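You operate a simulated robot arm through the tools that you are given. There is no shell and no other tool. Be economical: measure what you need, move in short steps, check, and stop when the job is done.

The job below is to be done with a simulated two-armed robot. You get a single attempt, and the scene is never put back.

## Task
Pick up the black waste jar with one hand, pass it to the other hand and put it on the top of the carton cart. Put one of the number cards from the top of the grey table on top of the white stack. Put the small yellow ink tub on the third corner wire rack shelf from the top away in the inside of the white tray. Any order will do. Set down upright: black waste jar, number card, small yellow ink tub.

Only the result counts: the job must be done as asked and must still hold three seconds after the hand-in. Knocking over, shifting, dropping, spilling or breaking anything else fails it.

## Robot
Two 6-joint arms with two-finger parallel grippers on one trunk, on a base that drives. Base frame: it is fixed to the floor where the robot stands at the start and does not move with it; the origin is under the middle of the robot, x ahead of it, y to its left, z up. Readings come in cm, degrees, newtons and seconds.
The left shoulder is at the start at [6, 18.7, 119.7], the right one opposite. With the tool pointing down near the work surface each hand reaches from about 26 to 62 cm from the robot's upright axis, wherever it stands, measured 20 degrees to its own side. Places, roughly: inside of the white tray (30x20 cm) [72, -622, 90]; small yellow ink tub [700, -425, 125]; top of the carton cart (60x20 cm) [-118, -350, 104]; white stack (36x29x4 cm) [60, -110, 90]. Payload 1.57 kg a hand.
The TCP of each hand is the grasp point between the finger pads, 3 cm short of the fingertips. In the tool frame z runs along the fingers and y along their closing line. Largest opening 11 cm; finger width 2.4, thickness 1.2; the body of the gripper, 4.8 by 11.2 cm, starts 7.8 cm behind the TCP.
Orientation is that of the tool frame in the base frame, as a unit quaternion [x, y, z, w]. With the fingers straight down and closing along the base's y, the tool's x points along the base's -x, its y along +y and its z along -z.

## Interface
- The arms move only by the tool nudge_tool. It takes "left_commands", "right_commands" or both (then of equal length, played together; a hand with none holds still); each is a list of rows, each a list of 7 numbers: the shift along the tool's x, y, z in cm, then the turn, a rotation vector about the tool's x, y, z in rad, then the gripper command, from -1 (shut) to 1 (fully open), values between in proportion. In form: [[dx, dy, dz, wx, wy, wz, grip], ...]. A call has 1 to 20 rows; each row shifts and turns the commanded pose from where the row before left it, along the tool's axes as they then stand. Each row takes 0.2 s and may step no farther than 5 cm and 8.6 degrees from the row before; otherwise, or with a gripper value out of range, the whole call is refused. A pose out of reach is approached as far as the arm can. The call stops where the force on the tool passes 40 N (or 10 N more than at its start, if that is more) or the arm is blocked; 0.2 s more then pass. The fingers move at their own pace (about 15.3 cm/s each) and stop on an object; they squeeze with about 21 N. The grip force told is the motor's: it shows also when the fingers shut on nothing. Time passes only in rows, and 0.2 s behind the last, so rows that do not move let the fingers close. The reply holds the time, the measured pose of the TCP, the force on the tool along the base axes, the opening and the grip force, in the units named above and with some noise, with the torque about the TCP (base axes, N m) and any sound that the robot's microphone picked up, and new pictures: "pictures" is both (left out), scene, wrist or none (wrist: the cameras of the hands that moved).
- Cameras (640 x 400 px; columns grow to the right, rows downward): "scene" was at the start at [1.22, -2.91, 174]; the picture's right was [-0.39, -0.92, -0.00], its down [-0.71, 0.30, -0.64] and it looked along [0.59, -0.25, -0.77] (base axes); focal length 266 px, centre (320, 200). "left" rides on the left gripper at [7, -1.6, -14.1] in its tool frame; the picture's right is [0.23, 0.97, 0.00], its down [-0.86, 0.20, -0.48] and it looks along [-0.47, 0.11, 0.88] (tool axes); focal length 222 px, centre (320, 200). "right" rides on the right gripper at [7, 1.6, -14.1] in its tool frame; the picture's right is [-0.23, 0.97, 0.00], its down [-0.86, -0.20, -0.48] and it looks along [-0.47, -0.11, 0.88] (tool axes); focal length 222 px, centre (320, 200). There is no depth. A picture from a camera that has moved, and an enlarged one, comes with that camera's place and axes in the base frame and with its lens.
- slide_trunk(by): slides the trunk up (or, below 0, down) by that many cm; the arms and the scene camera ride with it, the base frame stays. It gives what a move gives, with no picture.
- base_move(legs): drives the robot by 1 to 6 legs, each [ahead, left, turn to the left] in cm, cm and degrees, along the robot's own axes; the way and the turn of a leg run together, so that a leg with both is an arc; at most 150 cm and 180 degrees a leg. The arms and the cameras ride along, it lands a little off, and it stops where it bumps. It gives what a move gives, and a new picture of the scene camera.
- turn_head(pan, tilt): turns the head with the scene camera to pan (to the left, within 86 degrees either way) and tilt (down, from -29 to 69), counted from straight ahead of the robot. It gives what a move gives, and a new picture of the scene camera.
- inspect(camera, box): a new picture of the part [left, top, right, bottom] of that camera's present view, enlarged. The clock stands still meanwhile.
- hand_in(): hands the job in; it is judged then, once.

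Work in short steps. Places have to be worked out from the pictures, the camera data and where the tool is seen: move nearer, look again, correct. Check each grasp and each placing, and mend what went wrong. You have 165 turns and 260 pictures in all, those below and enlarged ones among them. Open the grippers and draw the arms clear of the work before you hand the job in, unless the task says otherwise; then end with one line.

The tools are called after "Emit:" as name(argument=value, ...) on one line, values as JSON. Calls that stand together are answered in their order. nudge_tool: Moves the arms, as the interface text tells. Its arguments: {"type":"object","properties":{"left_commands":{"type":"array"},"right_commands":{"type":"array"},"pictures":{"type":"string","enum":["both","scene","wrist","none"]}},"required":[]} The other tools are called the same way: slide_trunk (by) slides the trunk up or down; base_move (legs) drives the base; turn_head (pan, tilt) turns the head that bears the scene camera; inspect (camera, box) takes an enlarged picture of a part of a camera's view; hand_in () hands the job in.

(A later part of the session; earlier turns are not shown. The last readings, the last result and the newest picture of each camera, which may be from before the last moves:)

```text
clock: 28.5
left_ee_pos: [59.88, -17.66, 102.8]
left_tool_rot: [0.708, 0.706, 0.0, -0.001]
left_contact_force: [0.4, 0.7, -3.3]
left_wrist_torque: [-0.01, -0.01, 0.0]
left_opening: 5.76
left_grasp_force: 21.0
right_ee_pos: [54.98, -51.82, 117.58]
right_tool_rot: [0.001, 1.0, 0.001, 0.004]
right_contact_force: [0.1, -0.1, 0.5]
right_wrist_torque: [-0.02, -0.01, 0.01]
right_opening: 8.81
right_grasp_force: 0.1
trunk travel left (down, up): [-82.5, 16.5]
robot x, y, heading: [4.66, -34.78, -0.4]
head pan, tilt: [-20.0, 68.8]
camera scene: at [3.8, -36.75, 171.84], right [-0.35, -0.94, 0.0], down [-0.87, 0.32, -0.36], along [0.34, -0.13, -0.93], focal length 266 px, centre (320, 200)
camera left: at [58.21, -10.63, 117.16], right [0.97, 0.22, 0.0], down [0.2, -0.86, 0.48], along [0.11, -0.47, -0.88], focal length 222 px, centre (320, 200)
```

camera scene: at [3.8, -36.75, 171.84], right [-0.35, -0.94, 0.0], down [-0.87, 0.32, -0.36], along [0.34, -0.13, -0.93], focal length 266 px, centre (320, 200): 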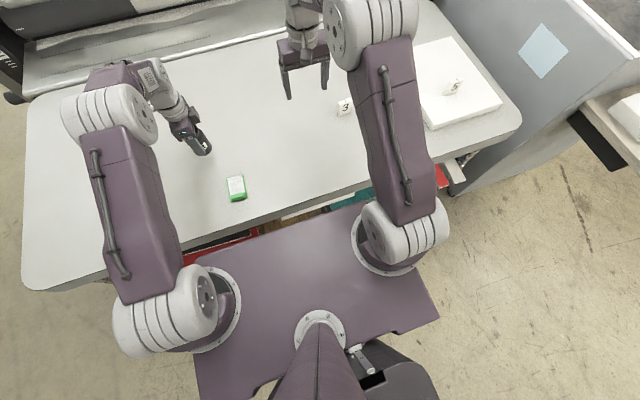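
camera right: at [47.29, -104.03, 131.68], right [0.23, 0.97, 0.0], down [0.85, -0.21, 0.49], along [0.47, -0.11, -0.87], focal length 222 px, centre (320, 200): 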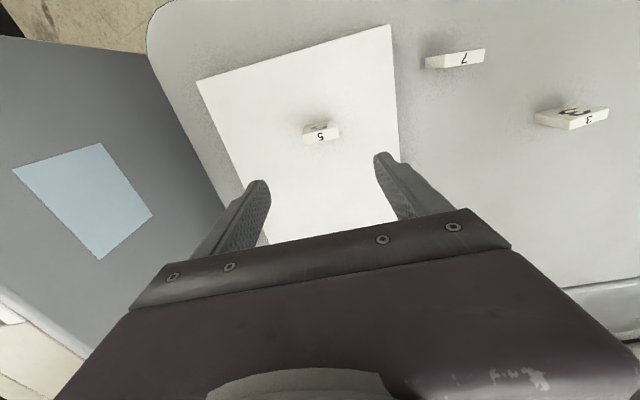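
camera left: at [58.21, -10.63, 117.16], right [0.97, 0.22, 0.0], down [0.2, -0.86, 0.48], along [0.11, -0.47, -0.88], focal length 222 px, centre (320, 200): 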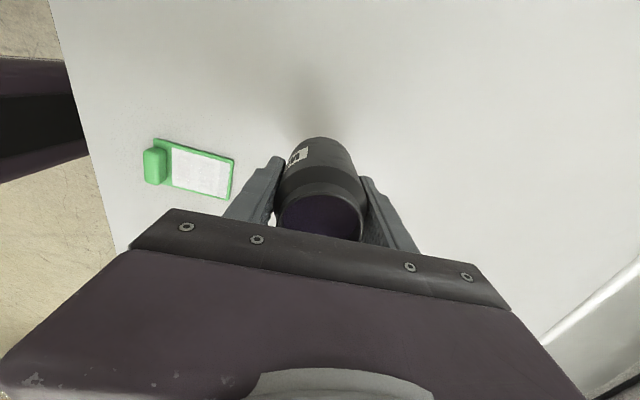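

The jar is held (5.8 cm, ~3 N). I raise the jar, and rotate the right hand to point forward pitched 20° down (for gripping the jar's lower part from the side).

Emit:
nudge_tool(left_commands=[[0, 0, -4.6, 0, 0, 0, -1], [0, 0, -4.6, 0, 0, 0, -1], [0, 0, -4.6, 0, 0, 0, -1], [0, 0, -4.6, 0, 0, 0, -1], [0, 0, -4.6, 0, 0, 0, -1], [0, 0, 0, 0, 0, 0, -1], [0, 0, 0, 0, 0, 0, -1], [0, 0, 0, 0, 0, 0, -1], [0, 0, 0, 0, 0, 0, -1]], right_commands=[[0, 0, 0, 0, -0.1358, 0, 1], [0, 0, 0, 0, -0.1358, 0, 1], [0, 0, 0, 0, -0.1358, 0, 1], [0, 0, 0, 0, -0.1358, 0, 1], [0, 0, 0, 0, -0.1358, 0, 1], [0, 0, 0, 0, -0.1358, 0, 1], [0, 0, 0, 0, -0.1358, 0, 1], [0, 0, 0, 0, -0.1358, 0, 1], [0, 0, 0, 0, -0.1358, 0, 1]], pictures="both")

```text
clock: 30.5
left_ee_pos: [59.91, -17.61, 125.79]
left_tool_rot: [0.708, 0.706, -0.001, 0.0]
left_contact_force: [-0.3, 0.7, -2.2]
left_wrist_torque: [0.03, 0.02, 0.0]
left_opening: 5.78
left_grasp_force: 20.7
right_ee_pos: [56.27, -51.15, 119.15]
right_tool_rot: [0.001, 0.843, 0.012, 0.538]
right_contact_force: [-0.5, -0.4, -0.2]
right_wrist_torque: [-0.01, 0.06, -0.01]
right_opening: 10.99
right_grasp_force: 0.1
right hand out of reach, approached as far as the arm can: row 5, 9
trunk travel left (down, up): [-82.5, 16.5]
robot x, y, heading: [4.29, -34.82, -0.2]
head pan, tilt: [-20.0, 68.8]
camera scene: at [3.98, -36.71, 171.84], right [-0.35, -0.94, 0.0], down [-0.88, 0.32, -0.36], along [0.34, -0.13, -0.93], focal length 266 px, centre (320, 200)
camera right: at [40.4, -49.72, 118.73], right [0.08, 0.97, 0.23], down [-0.07, -0.22, 0.97], along [0.99, -0.1, 0.05], focal length 222 px, centre (320, 200)
camera left: at [58.27, -10.51, 140.11], right [0.97, 0.22, 0.0], down [0.2, -0.86, 0.48], along [0.11, -0.47, -0.88], focal length 222 px, centre (320, 200)
```

scene: 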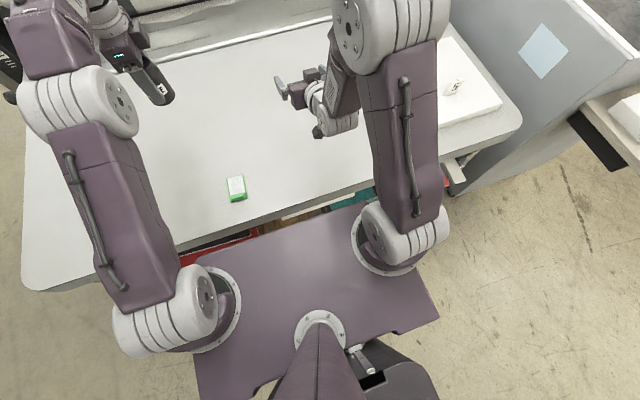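
right: 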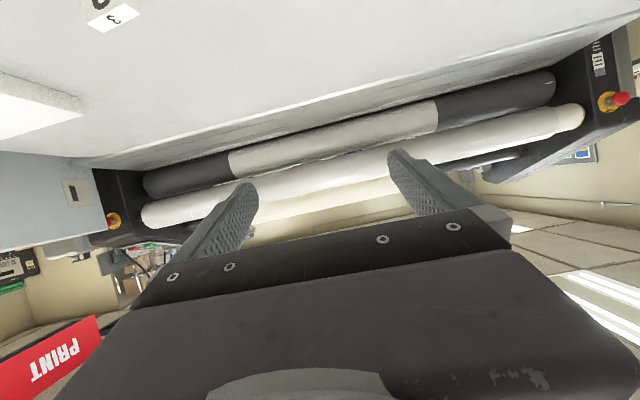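
left: 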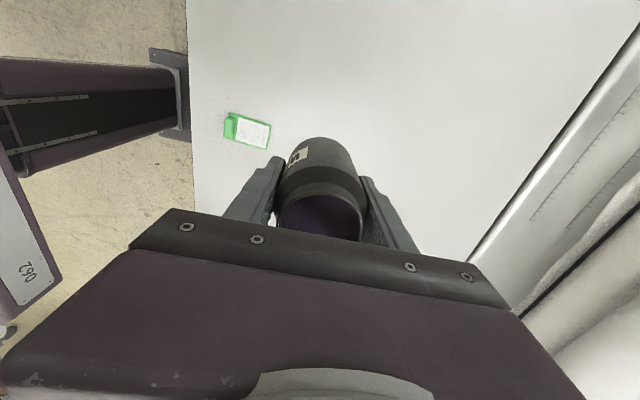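

The right hand reached 25° below horizontal (limit 20° was just out of reach); good enough. I set it to 25° and shift it to about (55,-36,111).

Emit:
nudge_tool(right_commands=[[0, 0, 0, 0, 0.087, 0, 1], [1.55, 3, 0.46, 0, 0, 0, 1], [1.55, 3, 0.46, 0, 0, 0, 1], [1.55, 3, 0.46, 0, 0, 0, 1], [1.55, 3, 0.46, 0, 0, 0, 1], [1.55, 3, 0.46, 0, 0, 0, 1]], pictures="scene")

```text
clock: 31.9
left_ee_pos: [59.98, -17.55, 125.95]
left_tool_rot: [0.708, 0.706, 0.0, 0.002]
left_contact_force: [-0.5, 0.7, -3.2]
left_wrist_torque: [-0.04, -0.03, 0.02]
left_opening: 5.76
left_grasp_force: 21.3
right_ee_pos: [54.35, -35.93, 111.52]
right_tool_rot: [0.0, 0.864, 0.011, 0.504]
right_contact_force: [0.5, 0.0, -1.0]
right_wrist_torque: [-0.02, -0.05, 0.01]
right_opening: 11.0
right_grasp_force: 0.0
trunk travel left (down, up): [-82.5, 16.5]
robot x, y, heading: [4.55, -34.83, -0.2]
head pan, tilt: [-20.0, 68.8]
camera scene: at [3.9, -36.54, 171.85], right [-0.35, -0.94, 0.0], down [-0.87, 0.32, -0.36], along [0.34, -0.13, -0.93], focal length 266 px, centre (320, 200)
```

scene: 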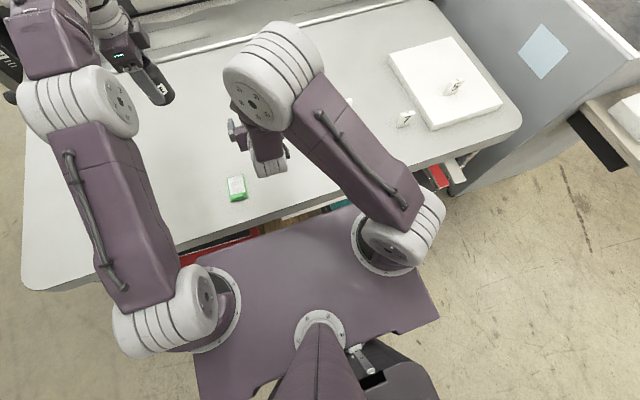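

To keep the elbows apart, I'll yaw both hands +40° (right hand pointing forward-left, left closing line turned equally).

Emit:
nudge_tool(left_commands=[[0, 0, 0, 0, 0, -0.14, -1], [0, 0, 0, 0, 0, -0.14, -1], [0, 0, 0, 0, 0, -0.14, -1], [0, 0, 0, 0, 0, -0.14, -1], [0, 0, 0, 0, 0, -0.14, -1]], right_commands=[[0, 0, 0, -0.122, 0, -0.069, 1], [0, 0, 0, -0.122, 0, -0.069, 1], [0, 0, 0, -0.122, 0, -0.069, 1], [0, 0, 0, -0.122, 0, -0.069, 1], [0, 0, 0, -0.122, 0, -0.069, 1]], pictures="scene")

```text
clock: 33.1
left_ee_pos: [59.94, -17.69, 125.91]
left_tool_rot: [0.421, 0.907, 0.0, -0.001]
left_contact_force: [-0.1, -0.5, -3.4]
left_wrist_torque: [0.03, -0.02, -0.02]
left_opening: 5.75
left_grasp_force: 21.2
right_ee_pos: [55.27, -35.5, 112.51]
right_tool_rot: [-0.297, 0.806, 0.184, 0.477]
right_contact_force: [0.6, 0.8, -0.5]
right_wrist_torque: [0.04, 0.01, 0.02]
right_opening: 11.01
right_grasp_force: 0.0
right hand out of reach, approached as far as the arm can: row 1, 2
trunk travel left (down, up): [-82.5, 16.5]
robot x, y, heading: [4.26, -34.62, -0.4]
head pan, tilt: [-20.0, 68.8]
camera scene: at [3.96, -36.83, 171.84], right [-0.35, -0.94, 0.0], down [-0.88, 0.32, -0.36], along [0.34, -0.12, -0.93], focal length 266 px, centre (320, 200)
```

scene: 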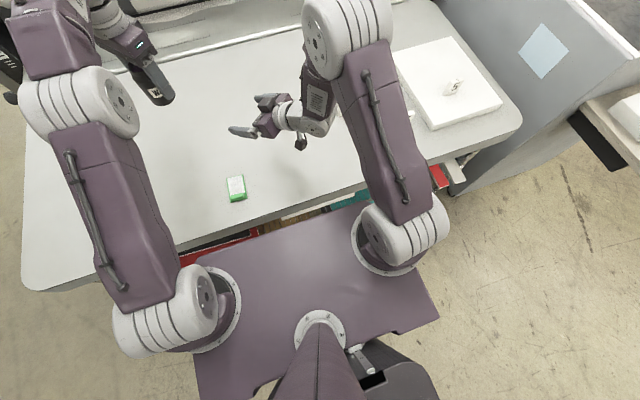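

Good separation now. Move the jar over the right hand's open fingers at height 126, then look.

Emit:
nudge_tool(left_commands=[[-2.12, -3.01, 0, 0, 0, 0, -1], [-2.12, -3.01, 0, 0, 0, 0, -1], [-2.12, -3.01, 0, 0, 0, 0, -1], [-2.12, -3.01, 0, 0, 0, 0, -1], [-2.12, -3.01, 0, 0, 0, 0, -1]], pictures="both")

Emit:
inspect(camera="right", box=[0, 0, 640, 400])

```text
clock: 34.3
left_ee_pos: [55.23, -35.75, 125.99]
left_tool_rot: [0.423, 0.906, 0.0, -0.001]
left_contact_force: [0.7, 0.0, -3.6]
left_wrist_torque: [0.03, -0.04, 0.02]
left_opening: 5.76
left_grasp_force: 20.8
right_ee_pos: [55.14, -35.59, 112.56]
right_tool_rot: [-0.296, 0.806, 0.185, 0.478]
right_contact_force: [-0.2, 0.6, -0.1]
right_wrist_torque: [0.02, 0.06, 0.04]
right_opening: 11.02
right_grasp_force: 0.1
trunk travel left (down, up): [-82.5, 16.5]
robot x, y, heading: [4.38, -35.27, -0.1]
head pan, tilt: [-20.0, 68.8]
camera scene: at [3.88, -36.99, 171.84], right [-0.35, -0.94, 0.0], down [-0.87, 0.32, -0.36], along [0.34, -0.12, -0.93], focal length 266 px, centre (320, 200)
camera left: at [49.41, -31.33, 140.24], right [0.6, 0.8, 0.0], down [0.7, -0.53, 0.48], along [0.38, -0.29, -0.88], focal length 222 px, centre (320, 200)
```

scene: 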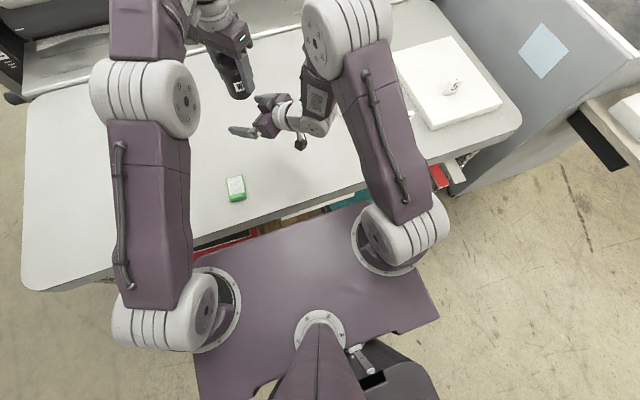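
left: 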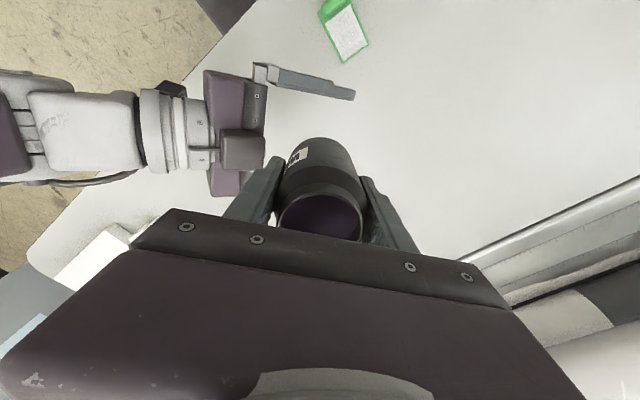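

```text
1.00 times, centred on (320, 200) of right (not enlarged: the box is as wide or as high as the picture)
camera zoom: at [42.08, -44.81, 113.06], right [-0.55, 0.8, 0.21], down [0.13, -0.17, 0.98], along [0.82, 0.57, -0.01], focal length 222 px, centre (320, 200)
```

zoom: 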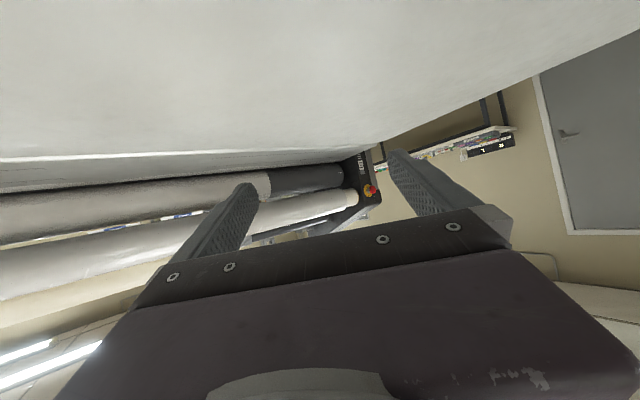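

Clear geometry. I shift the jar 1 cm toward the right hand's fingertips and lower it between the right fingers.

Emit:
nudge_tool(left_commands=[[0.16, 1.05, 1, 0, 0, 0, -1], [0, 0, 2.5, 0, 0, 0, -1], [0, 0, 2.5, 0, 0, 0, -1], [0, 0, 2, 0, 0, 0, -1]], pictures="both")

Emit:
inspect(camera="right", box=[0, 0, 640, 400])

```text
clock: 35.3
left_ee_pos: [55.98, -34.67, 117.87]
left_tool_rot: [0.423, 0.906, 0.0, 0.0]
left_contact_force: [0.5, -0.4, -3.3]
left_wrist_torque: [0.0, -0.02, 0.02]
left_opening: 5.76
left_grasp_force: 21.1
right_ee_pos: [55.26, -35.47, 112.4]
right_tool_rot: [-0.296, 0.806, 0.183, 0.478]
right_contact_force: [0.6, -0.7, 0.2]
right_wrist_torque: [0.01, -0.01, 0.03]
right_opening: 11.0
right_grasp_force: 0.0
trunk travel left (down, up): [-82.5, 16.5]
robot x, y, heading: [4.66, -34.97, -0.2]
head pan, tilt: [-20.0, 68.8]
camera scene: at [3.94, -36.72, 171.84], right [-0.35, -0.94, 0.0], down [-0.88, 0.32, -0.36], along [0.34, -0.13, -0.93], focal length 266 px, centre (320, 200)
camera left: at [50.15, -30.22, 132.11], right [0.6, 0.8, 0.0], down [0.7, -0.53, 0.48], along [0.38, -0.29, -0.88], focal length 222 px, centre (320, 200)
```

scene: 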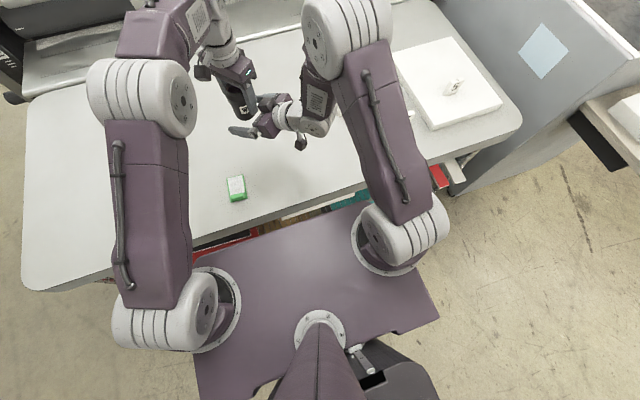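
left: 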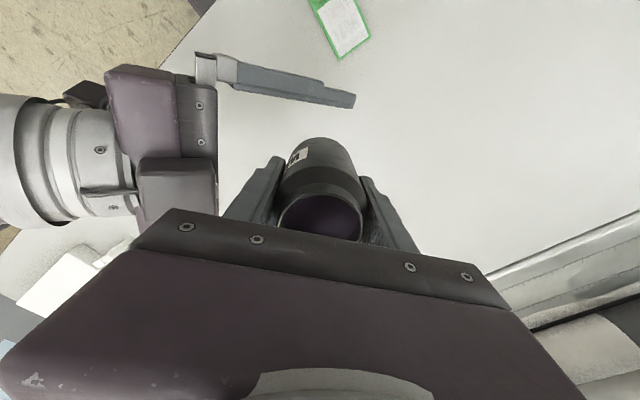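

```text
1.00 times, centred on (320, 200) of right (not enlarged: the box is as wide or as high as the picture)
camera zoom: at [42.12, -44.64, 113.06], right [-0.55, 0.81, 0.21], down [0.13, -0.17, 0.98], along [0.82, 0.57, -0.01], focal length 222 px, centre (320, 200)
```

zoom: 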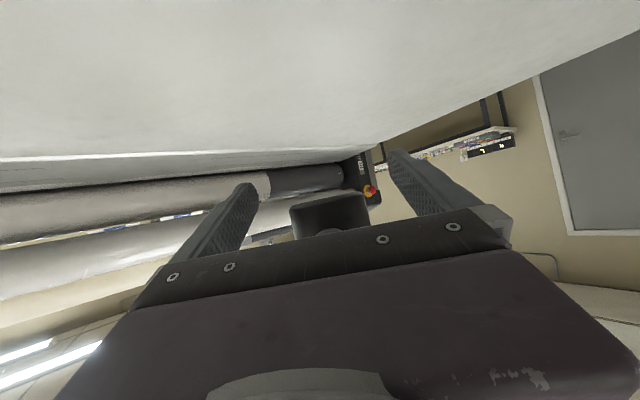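

Jar is centred between the right fingers. Lower 3.6 cm more and close the right hand.

Emit:
nudge_tool(left_commands=[[0, 0, 1.8, 0, 0, 0, -1], [0, 0, 1.8, 0, 0, 0, -1], [0, 0, 0, 0, 0, 0, -1]], pictures="wrist")

Emit:
inspect(camera="right", box=[160, 100, 480, 300])

```text
clock: 36.1
left_ee_pos: [55.85, -34.72, 114.42]
left_tool_rot: [0.424, 0.906, 0.0, 0.0]
left_contact_force: [0.3, -0.1, -2.1]
left_wrist_torque: [-0.01, -0.01, -0.02]
left_opening: 5.74
left_grasp_force: 21.5
right_ee_pos: [55.11, -35.54, 112.57]
right_tool_rot: [-0.297, 0.806, 0.184, 0.477]
right_contact_force: [0.1, -0.1, -0.2]
right_wrist_torque: [-0.01, -0.01, -0.02]
right_opening: 11.0
right_grasp_force: 0.1
trunk travel left (down, up): [-82.5, 16.5]
robot x, y, heading: [4.23, -34.66, -0.3]
head pan, tilt: [-20.0, 68.8]
camera left: at [50.07, -30.29, 128.6], right [0.6, 0.8, 0.0], down [0.7, -0.53, 0.48], along [0.38, -0.29, -0.88], focal length 222 px, centre (320, 200)
```

left: 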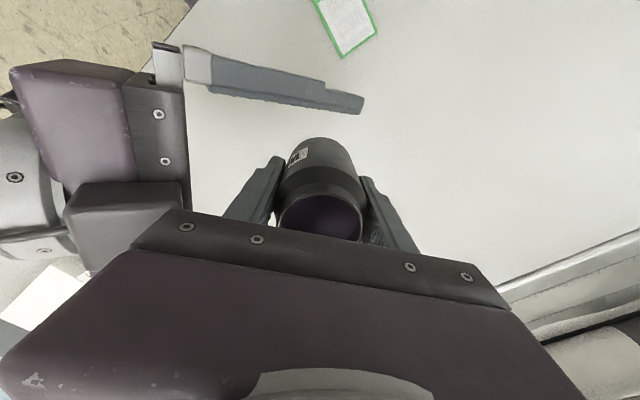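

```text
2.00 times, centred on (320, 200) of right
camera zoom: at [42.06, -44.66, 113.08], right [-0.55, 0.81, 0.21], down [0.13, -0.17, 0.98], along [0.82, 0.57, -0.01], focal length 444 px, centre (320, 200)
```

zoom: 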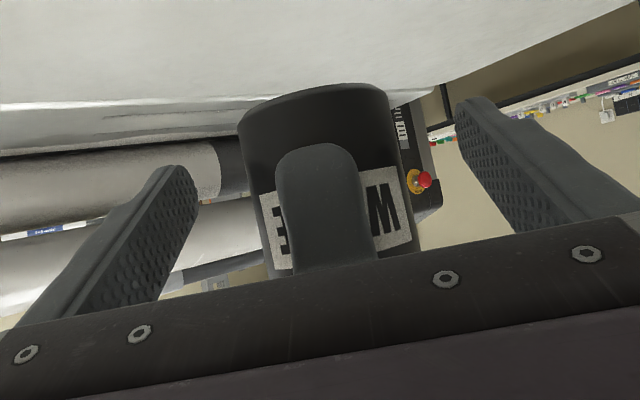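

Excellent alignment. Close the right hand.

Emit:
nudge_tool(right_commands=[[0, 0, 0, 0, 0, 0, -1], [0, 0, 0, 0, 0, 0, -1], [0, 0, 0, 0, 0, 0, -1]], pictures="wrist")

```text
clock: 36.9
left_ee_pos: [56.0, -34.72, 114.4]
left_tool_rot: [0.424, 0.906, 0.0, 0.001]
left_contact_force: [10.9, -8.3, -7.7]
left_wrist_torque: [-0.04, -0.02, -0.01]
left_opening: 5.76
left_grasp_force: 21.1
right_ee_pos: [55.13, -35.39, 112.52]
right_tool_rot: [-0.298, 0.806, 0.183, 0.477]
right_contact_force: [-10.7, 8.2, 5.3]
right_wrist_torque: [-0.12, -0.22, 0.21]
right_opening: 5.79
right_grasp_force: 20.9
trunk travel left (down, up): [-82.5, 16.5]
robot x, y, heading: [4.45, -34.94, -0.4]
head pan, tilt: [-20.0, 68.8]
camera right: at [42.06, -44.61, 113.08], right [-0.56, 0.8, 0.21], down [0.13, -0.17, 0.98], along [0.82, 0.57, -0.01], focal length 222 px, centre (320, 200)
```

right: 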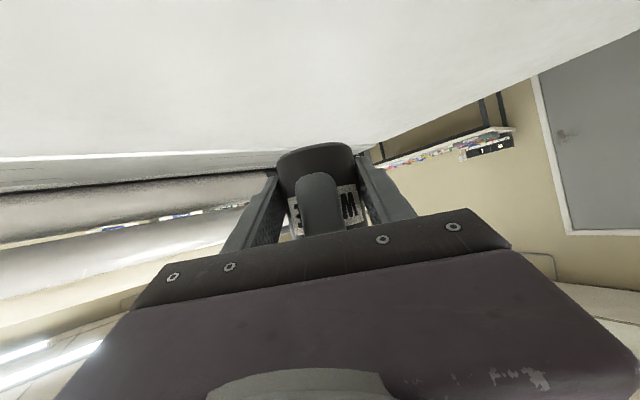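

Both hold the jar (5.79). Open the left to ~8 cm, then lift it off.

Emit:
nudge_tool(left_commands=[[0, 0, 0, 0, 0, 0, 0.4], [0, 0, 0, 0, 0, 0, 0.4], [0, 0, -1, 0, 0, 0, 0.4], [0, 0, -3, 0, 0, 0, 0.4], [0, 0, -4, 0, 0, 0, 0.4], [0, 0, -4, 0, 0, 0, 0.4]], pictures="both")

Emit:
inspect(camera="right", box=[160, 100, 480, 300])

```text
clock: 38.3
left_ee_pos: [55.85, -34.63, 126.46]
left_tool_rot: [0.423, 0.906, 0.0, 0.0]
left_contact_force: [0.6, 0.1, 0.8]
left_wrist_torque: [-0.02, 0.0, -0.02]
left_opening: 7.72
left_grasp_force: 0.1
right_ee_pos: [55.19, -35.57, 112.42]
right_tool_rot: [-0.298, 0.806, 0.184, 0.477]
right_contact_force: [0.8, -0.6, -0.8]
right_wrist_torque: [0.0, 0.0, -0.01]
right_opening: 5.75
right_grasp_force: 20.8
trunk travel left (down, up): [-82.5, 16.5]
robot x, y, heading: [4.82, -34.98, -0.2]
head pan, tilt: [-20.0, 68.8]
camera scene: at [3.89, -36.76, 171.84], right [-0.35, -0.94, 0.0], down [-0.87, 0.32, -0.36], along [0.34, -0.12, -0.93], focal length 266 px, centre (320, 200)
camera left: at [50.14, -30.22, 140.63], right [0.6, 0.8, 0.0], down [0.7, -0.53, 0.48], along [0.38, -0.29, -0.88], focal length 222 px, centre (320, 200)
```

scene: 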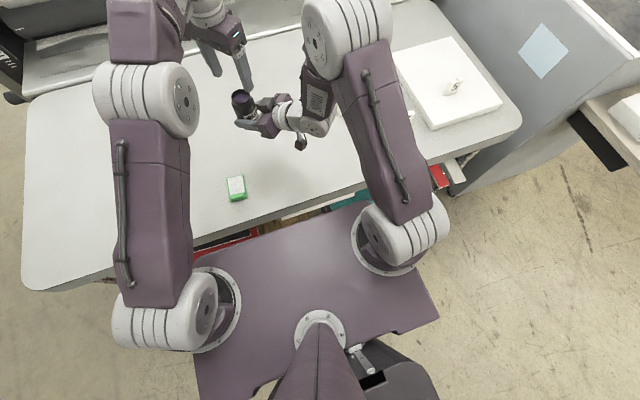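
left: 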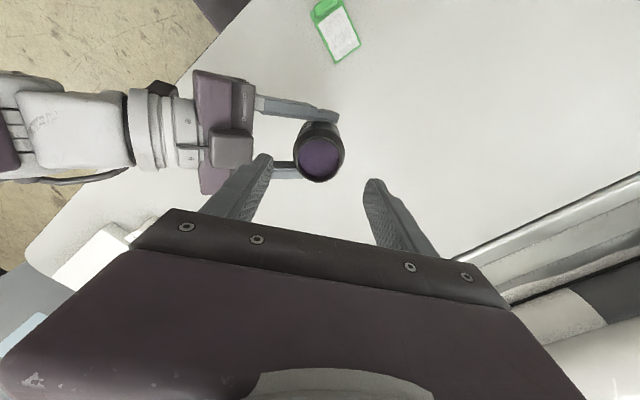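

```text
2.00 times, centred on (320, 200) of right
camera zoom: at [42.08, -44.66, 113.07], right [-0.55, 0.81, 0.21], down [0.13, -0.17, 0.98], along [0.82, 0.57, -0.01], focal length 444 px, centre (320, 200)
```

zoom: 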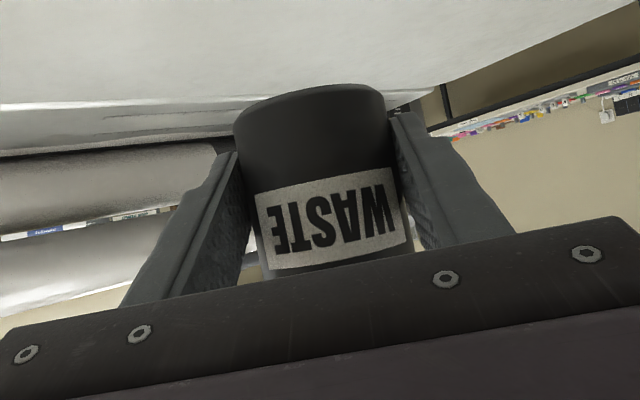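

Handover succeeded: the right hand alone holds the upright jar. I move the left hand aside, then back away from the table.

Emit:
nudge_tool(left_commands=[[4.2, 0.56, -0.3, 0, 0, 0, 0.4], [4.2, 0.56, -0.3, 0, 0, 0, 0.4], [4.2, 0.56, -0.3, 0, 0, 0, 0.4], [4.2, 0.56, -0.3, 0, 0, 0, 0.4], [4.2, 0.56, -0.3, 0, 0, 0, 0.4], [4.2, 0.56, -0.3, 0, 0, 0, 0.4], [4.2, 0.56, -0.3, 0, 0, 0, 0.4]], pictures="none")

Emit:
base_move(legs=[[-60, 0, 0]])

Emit:
turn_head(pan=-80, tilt=30)

```text
clock: 39.9
left_ee_pos: [39.57, -9.44, 128.35]
left_tool_rot: [0.423, 0.906, -0.001, 0.001]
left_contact_force: [0.2, -0.2, -0.1]
left_wrist_torque: [-0.03, -0.06, 0.02]
left_opening: 7.68
left_grasp_force: 0.2
right_ee_pos: [55.02, -35.45, 112.61]
right_tool_rot: [-0.297, 0.806, 0.183, 0.478]
right_contact_force: [0.1, -0.2, -0.6]
right_wrist_torque: [-0.02, 0.0, -0.02]
right_opening: 5.72
right_grasp_force: 21.4
trunk travel left (down, up): [-82.5, 16.5]
robot x, y, heading: [4.35, -34.95, -0.1]
head pan, tilt: [-20.0, 68.8]
```

```text
clock: 43.3
left_ee_pos: [-20.39, -9.44, 128.31]
left_tool_rot: [0.423, 0.906, -0.001, 0.001]
left_contact_force: [-0.2, -0.5, 0.0]
left_wrist_torque: [0.01, 0.03, 0.04]
left_opening: 7.69
left_grasp_force: 0.1
right_ee_pos: [-4.99, -35.3, 112.43]
right_tool_rot: [-0.298, 0.807, 0.185, 0.476]
right_contact_force: [1.0, -1.3, -0.1]
right_wrist_torque: [0.02, 0.02, 0.03]
right_opening: 5.75
right_grasp_force: 20.8
trunk travel left (down, up): [-82.5, 16.5]
robot x, y, heading: [-55.41, -34.77, -0.2]
head pan, tilt: [-20.0, 68.8]
camera scene: at [-56.18, -36.59, 171.84], right [-0.34, -0.94, 0.0], down [-0.88, 0.32, -0.36], along [0.34, -0.12, -0.93], focal length 266 px, centre (320, 200)
```

scene: 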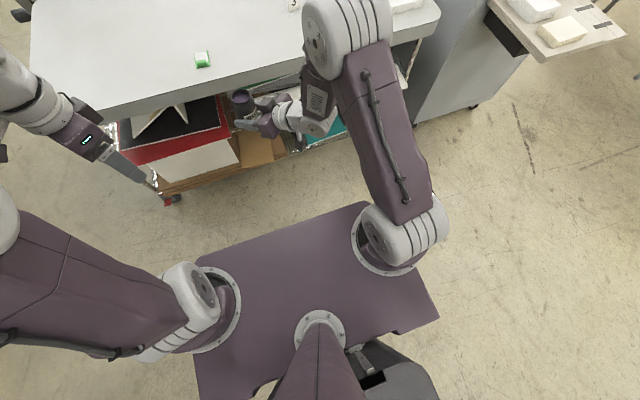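

```text
clock: 44.6
left_ee_pos: [-20.48, -9.38, 128.4]
left_tool_rot: [0.422, 0.907, 0.0, -0.001]
left_contact_force: [0.6, -0.6, 0.7]
left_wrist_torque: [0.02, 0.02, -0.01]
left_opening: 7.71
left_grasp_force: 0.1
right_ee_pos: [-5.1, -35.17, 112.4]
right_tool_rot: [-0.298, 0.806, 0.184, 0.477]
right_contact_force: [0.8, 0.1, -0.9]
right_wrist_torque: [0.01, 0.01, 0.01]
right_opening: 5.72
right_grasp_force: 21.3
trunk travel left (down, up): [-82.5, 16.5]
robot x, y, heading: [-55.96, -34.63, -0.0]
head pan, tilt: [-80.0, 30.0]
camera scene: at [-60.02, -43.57, 176.99], right [-0.98, -0.17, 0.0], down [-0.09, 0.49, -0.87], along [0.15, -0.85, -0.5], focal length 266 px, centre (320, 200)
```

scene: 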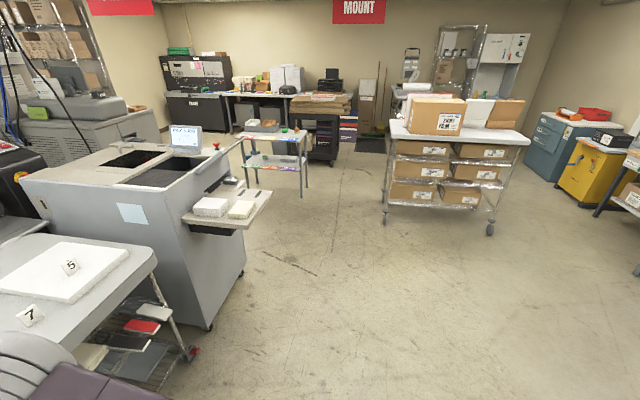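

The carton cart stands to the right, its near side free of cartons in front. I turn right 90° and approach, stopping well short, then look.

Emit:
base_move(legs=[[0, 0, -90], [100, 0, 0], [0, -62, 0], [40, 0, 0]])

Emit:
turn_head(pan=0, tilt=30)

```text
clock: 58.8
left_ee_pos: [-86.7, -211.54, 128.46]
left_tool_rot: [0.932, 0.362, 0.0, 0.0]
left_contact_force: [0.5, -0.7, 0.9]
left_wrist_torque: [-0.02, -0.02, -0.01]
left_opening: 7.73
left_grasp_force: 0.0
right_ee_pos: [-111.86, -228.06, 112.54]
right_tool_rot: [0.342, 0.788, -0.197, 0.472]
right_contact_force: [0.1, 0.0, -2.9]
right_wrist_torque: [0.02, 0.04, -0.02]
right_opening: 5.73
right_grasp_force: 21.1
trunk travel left (down, up): [-82.5, 16.5]
robot x, y, heading: [-113.33, -177.62, -87.6]
head pan, tilt: [-80.0, 30.0]
camera scene: at [-122.5, -173.11, 176.99], right [-0.21, 0.98, 0.0], down [0.49, 0.11, -0.87], along [-0.85, -0.19, -0.5], focal length 266 px, centre (320, 200)
```

scene: 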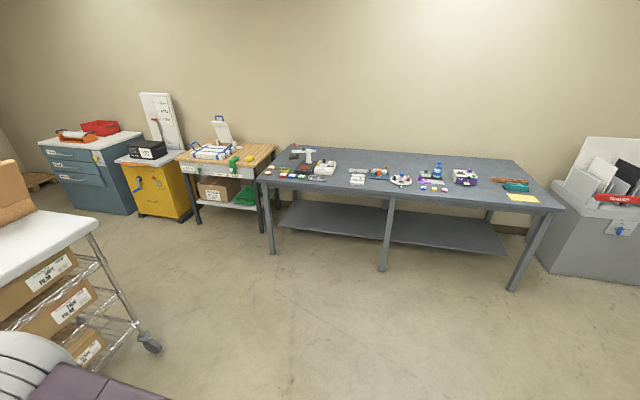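

```text
clock: 60.3
left_ee_pos: [-86.71, -211.64, 128.35]
left_tool_rot: [0.932, 0.362, 0.001, 0.0]
left_contact_force: [-0.5, -0.2, 0.2]
left_wrist_torque: [0.04, 0.0, 0.01]
left_opening: 7.71
left_grasp_force: 0.0
right_ee_pos: [-111.88, -228.11, 112.46]
right_tool_rot: [0.343, 0.788, -0.197, 0.471]
right_contact_force: [0.6, 0.3, -3.0]
right_wrist_torque: [0.05, 0.03, -0.02]
right_opening: 5.72
right_grasp_force: 21.0
trunk travel left (down, up): [-82.5, 16.5]
robot x, y, heading: [-113.81, -177.6, -87.2]
head pan, tilt: [0.0, 30.0]
camera scene: at [-113.28, -180.44, 176.99], right [-1.0, -0.04, 0.0], down [-0.02, 0.5, -0.87], along [0.04, -0.87, -0.5], focal length 266 px, centre (320, 200)
```

scene: 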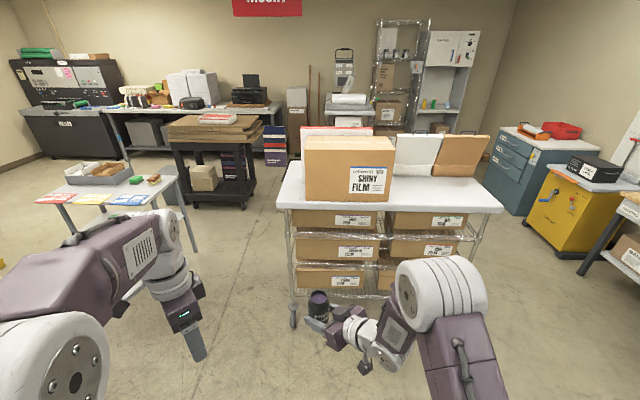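

The cart spans x −202…−85, y −301…−357, with a carton in front; the given spot (−118,−350) lies behind that carton. I'll go round the east side to view it.

Emit:
base_move(legs=[[0, 85, -2.6], [70, 0, 0]])

Emit:
turn_head(pan=-45, tilt=30)

```text
clock: 68.3
left_ee_pos: [-4.89, -281.8, 128.41]
left_tool_rot: [0.942, 0.335, 0.0, 0.0]
left_contact_force: [-0.3, -0.2, 0.1]
left_wrist_torque: [0.0, 0.01, -0.02]
left_opening: 7.69
left_grasp_force: 0.0
right_ee_pos: [-30.97, -296.78, 112.62]
right_tool_rot: [0.365, 0.778, -0.211, 0.466]
right_contact_force: [-0.1, 0.3, -4.1]
right_wrist_torque: [0.0, 0.01, 0.0]
right_opening: 5.72
right_grasp_force: 20.9
trunk travel left (down, up): [-82.5, 16.5]
robot x, y, heading: [-29.69, -246.09, -91.0]
head pan, tilt: [0.0, 30.0]
camera scene: at [-29.65, -249.01, 176.99], right [-1.0, 0.02, 0.0], down [0.01, 0.5, -0.87], along [-0.01, -0.87, -0.5], focal length 266 px, centre (320, 200)
```

scene: 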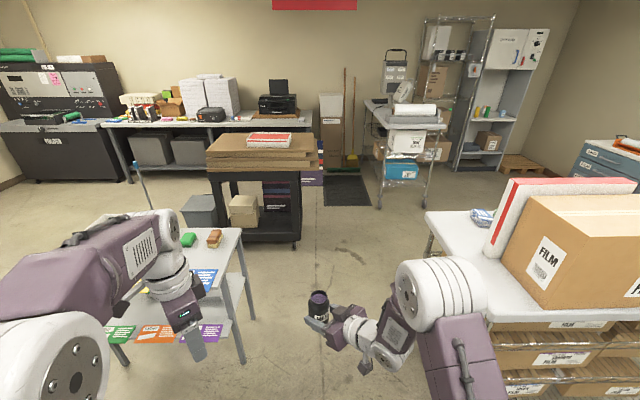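

```text
clock: 69.4
left_ee_pos: [-5.02, -281.78, 128.34]
left_tool_rot: [0.942, 0.334, 0.0, 0.0]
left_contact_force: [0.2, -0.1, 0.5]
left_wrist_torque: [0.02, 0.01, 0.0]
left_opening: 7.7
left_grasp_force: 0.1
right_ee_pos: [-31.02, -296.93, 112.64]
right_tool_rot: [0.366, 0.778, -0.211, 0.466]
right_contact_force: [0.1, -0.7, -4.1]
right_wrist_torque: [0.01, 0.01, 0.0]
right_opening: 5.71
right_grasp_force: 21.0
trunk travel left (down, up): [-82.5, 16.5]
robot x, y, heading: [-29.81, -246.18, -91.0]
head pan, tilt: [-45.0, 30.0]
camera scene: at [-35.99, -246.36, 176.99], right [-0.7, 0.72, 0.0], down [0.36, 0.35, -0.87], along [-0.62, -0.6, -0.5], focal length 266 px, centre (320, 200)
```

scene: 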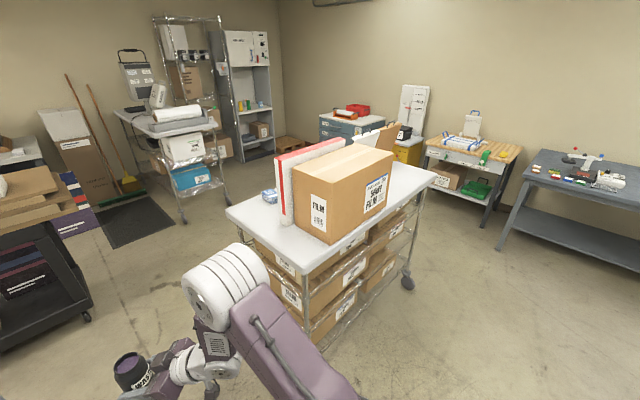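

Behind the carton and a standing board there is a free strip at the back of the cart. I'll turn around in the open, reverse through the corridor facing north, and place from behind. First back up, shift west and turn 180°.

Emit:
base_move(legs=[[-45, 0, 0], [0, -55, 0], [0, 0, 90], [0, 0, 91]])

```text
clock: 82.4
left_ee_pos: [-107.0, -163.5, 128.4]
left_tool_rot: [-0.317, 0.949, 0.0, 0.0]
left_contact_force: [0.2, 0.1, 0.7]
left_wrist_torque: [0.03, 0.0, 0.02]
left_opening: 7.71
left_grasp_force: 0.0
right_ee_pos: [-80.26, -149.47, 112.43]
right_tool_rot: [0.771, -0.38, -0.462, -0.219]
right_contact_force: [-0.2, 0.0, -2.7]
right_wrist_torque: [0.0, -0.01, 0.0]
right_opening: 5.68
right_grasp_force: 21.4
trunk travel left (down, up): [-82.5, 16.5]
robot x, y, heading: [-83.63, -200.05, 86.9]
head pan, tilt: [-45.0, 30.0]
camera scene: at [-77.06, -199.92, 176.99], right [0.67, -0.75, 0.0], down [-0.37, -0.33, -0.87], along [0.65, 0.58, -0.5], focal length 266 px, centre (320, 200)
```

scene: 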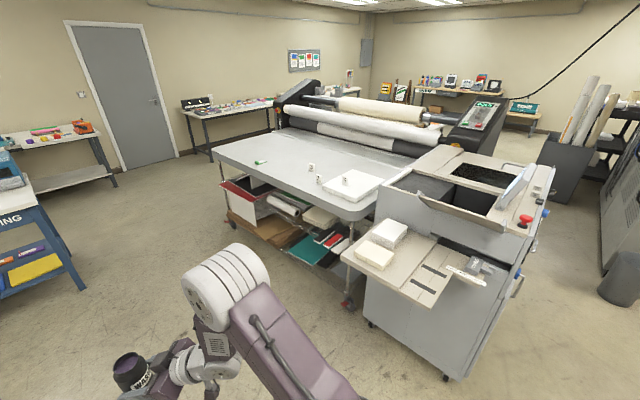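

Facing north. Square up, strafe to x≈−37, and reverse into the corridor in two stages.

Emit:
base_move(legs=[[0, 0, 3.1], [0, -47, 0], [-90, 0, 0]])

```text
clock: 90.0
left_ee_pos: [-62.13, -254.94, 128.39]
left_tool_rot: [-0.335, 0.942, 0.001, 0.0]
left_contact_force: [-0.2, -0.6, 0.0]
left_wrist_torque: [-0.03, 0.01, -0.01]
left_opening: 7.7
left_grasp_force: 0.0
right_ee_pos: [-36.09, -239.91, 112.47]
right_tool_rot: [0.779, -0.365, -0.465, -0.209]
right_contact_force: [0.1, 0.3, -2.6]
right_wrist_torque: [-0.03, -0.07, 0.01]
right_opening: 5.7
right_grasp_force: 21.1
trunk travel left (down, up): [-82.5, 16.5]
robot x, y, heading: [-37.39, -290.49, 89.4]
head pan, tilt: [-45.0, 30.0]
camera scene: at [-30.77, -290.09, 176.99], right [0.7, -0.72, 0.0], down [-0.36, -0.35, -0.87], along [0.62, 0.6, -0.5], focal length 266 px, centre (320, 200)
```

scene: 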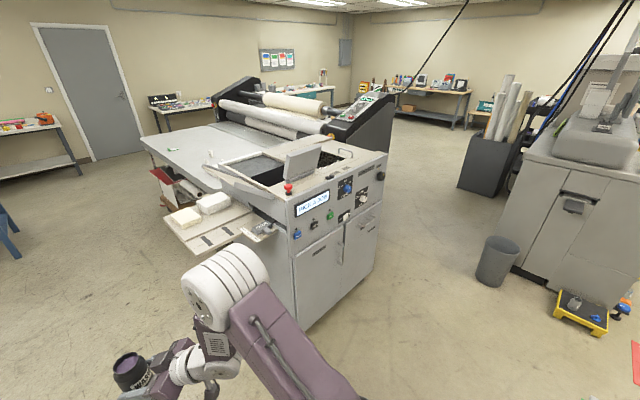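

Check clearance to the small table on my right before reversing further.

Emit:
turn_head(pan=-86, tilt=45)

Emit:
turn_head(pan=86, tilt=45)

```text
clock: 91.1
left_ee_pos: [-62.1, -255.02, 128.3]
left_tool_rot: [-0.335, 0.942, -0.001, 0.0]
left_contact_force: [0.4, 0.3, -0.7]
left_wrist_torque: [0.02, 0.02, 0.0]
left_opening: 7.68
left_grasp_force: 0.0
right_ee_pos: [-36.08, -239.86, 112.55]
right_tool_rot: [0.779, -0.365, -0.465, -0.21]
right_contact_force: [0.2, 0.3, -2.4]
right_wrist_torque: [0.0, 0.01, -0.02]
right_opening: 5.7
right_grasp_force: 21.4
trunk travel left (down, up): [-82.5, 16.5]
robot x, y, heading: [-37.35, -290.75, 89.1]
head pan, tilt: [-85.9, 45.0]
camera scene: at [-29.15, -296.0, 174.73], right [0.06, -1.0, 0.0], down [-0.71, -0.04, -0.71], along [0.71, 0.04, -0.71], focal length 266 px, centre (320, 200)
```

scene: 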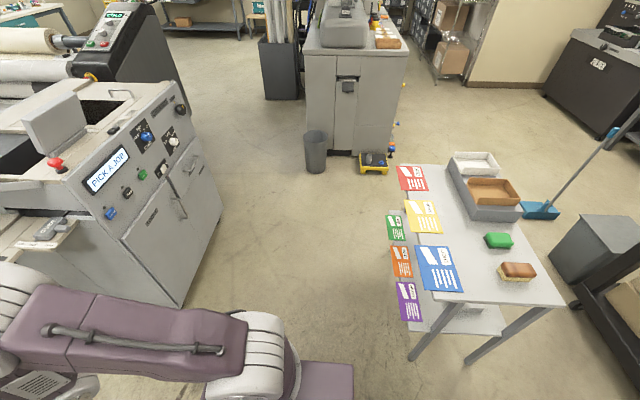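

```text
clock: 93.7
left_ee_pos: [-62.12, -254.97, 128.33]
left_tool_rot: [-0.335, 0.942, 0.0, 0.0]
left_contact_force: [-1.0, -0.2, -0.3]
left_wrist_torque: [0.02, 0.01, 0.02]
left_opening: 7.7
left_grasp_force: 0.1
right_ee_pos: [-36.04, -239.99, 112.58]
right_tool_rot: [0.778, -0.364, -0.466, -0.21]
right_contact_force: [1.3, 0.0, -3.0]
right_wrist_torque: [-0.02, 0.0, -0.02]
right_opening: 5.71
right_grasp_force: 20.9
trunk travel left (down, up): [-82.5, 16.5]
robot x, y, heading: [-37.4, -290.29, 89.2]
head pan, tilt: [85.9, 45.0]
camera scene: at [-45.37, -295.78, 174.73], right [0.09, 1.0, 0.0], down [0.7, -0.06, -0.71], along [-0.7, 0.06, -0.71], focal length 266 px, centre (320, 200)
```

scene: 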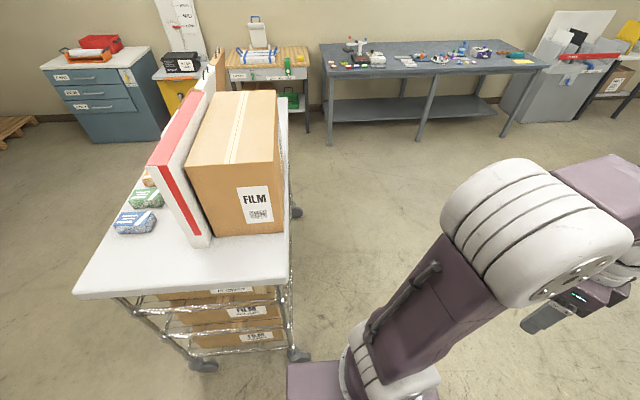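

Clear view: free patch at x −102…−85, y −361…−338, packets begin at x≈−103. I reverse past the cart, then strafe behind it.

Emit:
base_move(legs=[[-125, 0, 0.8]])

Emit:
turn_head(pan=60, tilt=45)

```text
clock: 100.0
left_ee_pos: [-64.05, -380.32, 128.27]
left_tool_rot: [-0.338, 0.941, 0.0, 0.0]
left_contact_force: [-0.2, -0.6, 0.0]
left_wrist_torque: [-0.01, -0.01, -0.01]
left_opening: 7.71
left_grasp_force: 0.0
right_ee_pos: [-38.08, -365.14, 112.48]
right_tool_rot: [0.779, -0.363, -0.466, -0.209]
right_contact_force: [0.2, -0.4, -3.5]
right_wrist_torque: [-0.03, -0.04, 0.01]
right_opening: 5.7
right_grasp_force: 21.1
trunk travel left (down, up): [-82.5, 16.5]
robot x, y, heading: [-39.02, -416.14, 89.4]
head pan, tilt: [85.9, 45.0]
camera scene: at [-47.19, -420.98, 174.73], right [0.08, 1.0, 0.0], down [0.7, -0.06, -0.71], along [-0.7, 0.06, -0.71], focal length 266 px, centre (320, 200)
```

scene: 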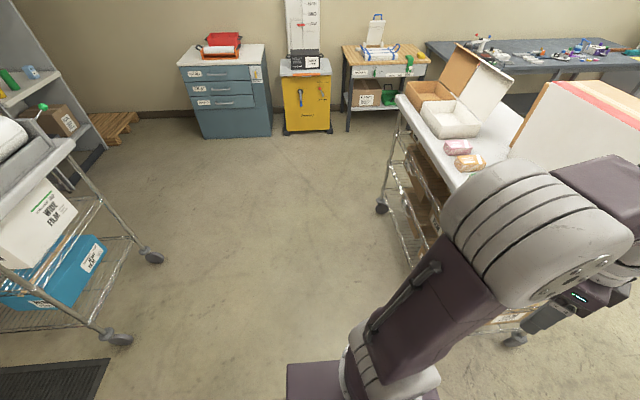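

```text
clock: 100.9
left_ee_pos: [-64.08, -380.42, 128.34]
left_tool_rot: [-0.336, 0.942, 0.0, 0.0]
left_contact_force: [0.4, 0.3, -0.5]
left_wrist_torque: [0.02, 0.03, 0.04]
left_opening: 7.67
left_grasp_force: 0.1
right_ee_pos: [-37.99, -365.22, 112.61]
right_tool_rot: [0.779, -0.364, -0.466, -0.209]
right_contact_force: [-1.2, -0.8, -3.7]
right_wrist_torque: [-0.06, -0.04, -0.01]
right_opening: 5.7
right_grasp_force: 21.1
trunk travel left (down, up): [-82.5, 16.5]
robot x, y, heading: [-39.23, -416.03, 89.2]
head pan, tilt: [60.0, 45.0]
camera scene: at [-46.07, -417.63, 174.73], right [0.51, 0.86, 0.0], down [0.61, -0.36, -0.71], along [-0.61, 0.36, -0.71], focal length 266 px, centre (320, 200)
```

scene: 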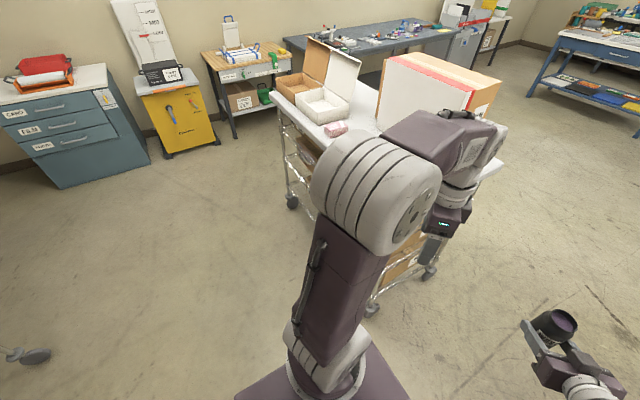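

Path behind the cart is clear. Raise the trunk 3 cm and strafe left 55 cm.

Emit:
slide_trunk(by=3)

Emit:
base_move(legs=[[0, 55, 0.7]])

Emit:
turn_head(pan=0, tilt=50)

```text
clock: 101.7
left_ee_pos: [-64.14, -380.31, 131.41]
left_tool_rot: [-0.336, 0.942, 0.0, 0.0]
left_contact_force: [0.0, 0.0, -0.1]
left_wrist_torque: [-0.01, 0.02, 0.02]
left_opening: 7.7
left_grasp_force: 0.2
right_ee_pos: [-38.04, -365.11, 115.46]
right_tool_rot: [0.779, -0.365, -0.465, -0.21]
right_contact_force: [1.1, 0.4, -3.1]
right_wrist_torque: [-0.03, -0.02, 0.01]
right_opening: 5.67
right_grasp_force: 21.2
trunk travel left (down, up): [-85.5, 13.5]
robot x, y, heading: [-39.22, -415.99, 89.4]
head pan, tilt: [60.0, 45.0]
```

```text
clock: 104.8
left_ee_pos: [-119.06, -380.36, 131.44]
left_tool_rot: [-0.344, 0.939, 0.001, -0.002]
left_contact_force: [-0.7, 1.0, 0.7]
left_wrist_torque: [0.01, 0.01, 0.02]
left_opening: 7.72
left_grasp_force: 0.1
right_ee_pos: [-93.15, -364.83, 115.49]
right_tool_rot: [0.781, -0.357, -0.469, -0.205]
right_contact_force: [1.1, 0.6, -3.1]
right_wrist_torque: [-0.01, -0.02, -0.03]
right_opening: 5.72
right_grasp_force: 21.2
trunk travel left (down, up): [-85.5, 13.5]
robot x, y, heading: [-93.53, -415.52, 90.0]
head pan, tilt: [60.0, 45.0]
camera scene: at [-100.28, -417.43, 177.74], right [0.5, 0.87, 0.0], down [0.61, -0.35, -0.71], along [-0.61, 0.35, -0.71], focal length 266 px, centre (320, 200)
```

scene: 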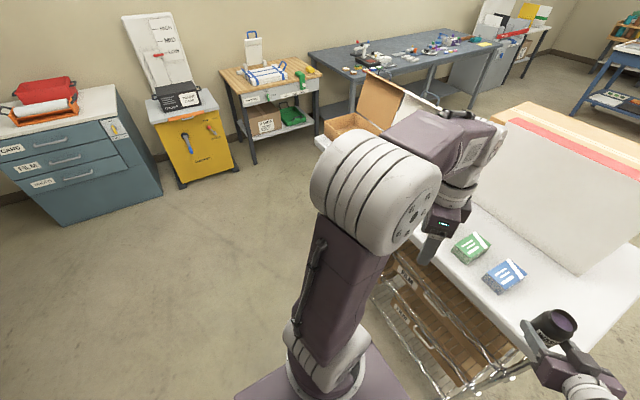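

```text
clock: 106.1
left_ee_pos: [-119.14, -380.44, 131.26]
left_tool_rot: [-0.344, 0.939, 0.0, 0.0]
left_contact_force: [0.2, -0.2, -0.1]
left_wrist_torque: [-0.01, 0.0, 0.02]
left_opening: 7.67
left_grasp_force: 0.0
right_ee_pos: [-93.34, -364.87, 115.4]
right_tool_rot: [0.782, -0.358, -0.467, -0.206]
right_contact_force: [-0.4, -0.8, -2.5]
right_wrist_torque: [-0.06, -0.02, -0.01]
right_opening: 5.69
right_grasp_force: 21.1
trunk travel left (down, up): [-85.5, 13.5]
robot x, y, heading: [-93.51, -415.56, 90.1]
head pan, tilt: [0.0, 50.0]
camera scene: at [-93.45, -413.77, 177.04], right [1.0, 0.0, 0.0], down [0.0, -0.77, -0.64], along [0.0, 0.64, -0.77], focal length 266 px, centre (320, 200)
```

scene: 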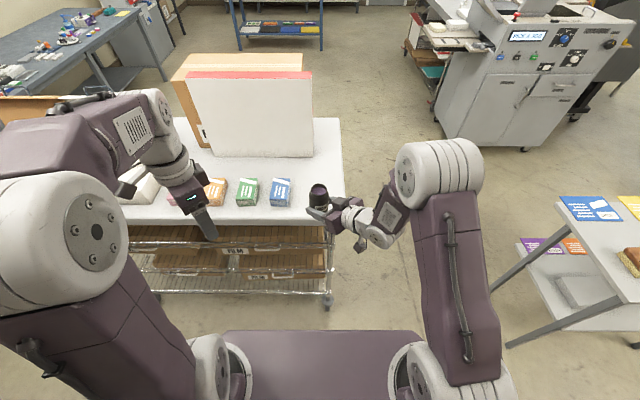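

The jar is aligned in x with the free patch. Drive ahead 14 cm.

Emit:
base_move(legs=[[14, 0, 0]])

Emit:
inspect(camera="scene", box=[220, 100, 420, 225])

Emit:
inspect(camera="right", box=[0, 0, 640, 400])

```text
clock: 107.4
left_ee_pos: [-119.24, -366.84, 131.39]
left_tool_rot: [-0.344, 0.939, 0.001, 0.0]
left_contact_force: [-0.3, -0.3, -0.4]
left_wrist_torque: [0.02, 0.0, 0.0]
left_opening: 7.71
left_grasp_force: 0.0
right_ee_pos: [-93.46, -351.28, 115.61]
right_tool_rot: [0.782, -0.357, -0.468, -0.205]
right_contact_force: [0.3, -0.4, -2.6]
right_wrist_torque: [-0.04, -0.03, -0.01]
right_opening: 5.68
right_grasp_force: 21.4
trunk travel left (down, up): [-85.5, 13.5]
robot x, y, heading: [-93.59, -401.79, 90.1]
head pan, tilt: [0.0, 50.0]
camera scene: at [-93.5, -400.32, 177.04], right [1.0, 0.0, 0.0], down [0.0, -0.77, -0.64], along [0.0, 0.64, -0.77], focal length 266 px, centre (320, 200)
```

scene: 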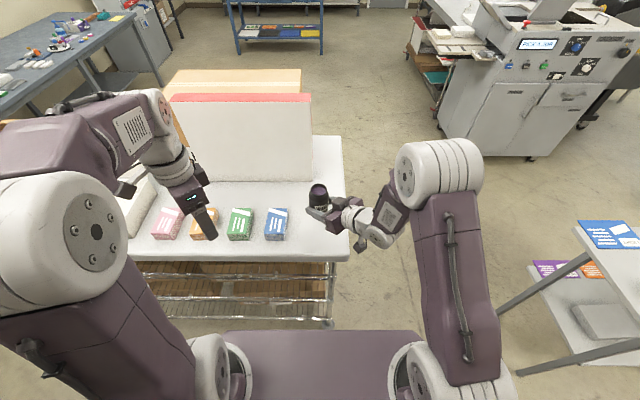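

```text
3.20 times, centred on (320, 162) of scene
camera zoom: at [-93.5, -400.32, 177.04], right [1.0, 0.0, 0.0], down [0.0, -0.77, -0.64], along [0.0, 0.64, -0.77], focal length 851 px, centre (320, 320)
```

zoom: 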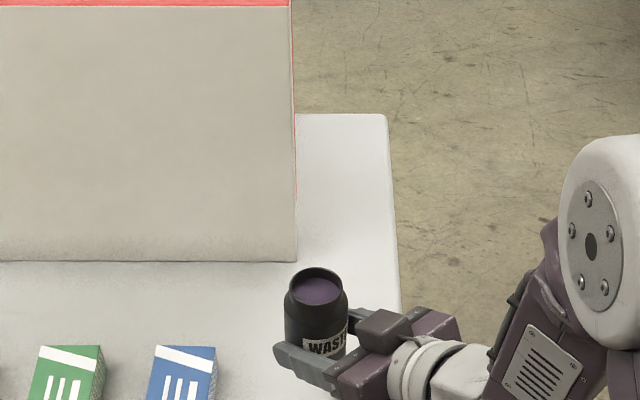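

```text
1.00 times, centred on (320, 200) of right (not enlarged: the box is as wide or as high as the picture)
camera zoom: at [-84.36, -364.26, 116.15], right [-0.8, -0.56, 0.21], down [0.17, 0.13, 0.98], along [-0.57, 0.82, -0.01], focal length 222 px, centre (320, 200)
```

zoom: 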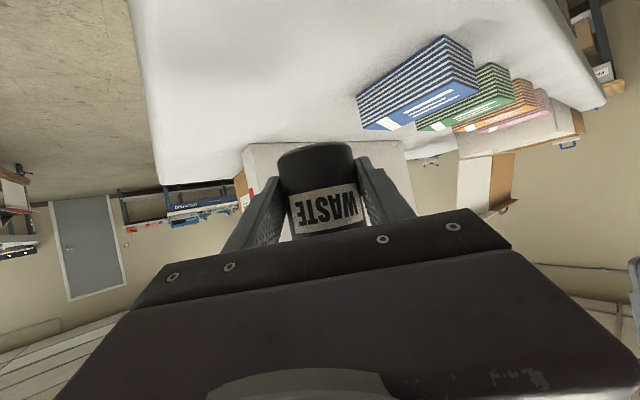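

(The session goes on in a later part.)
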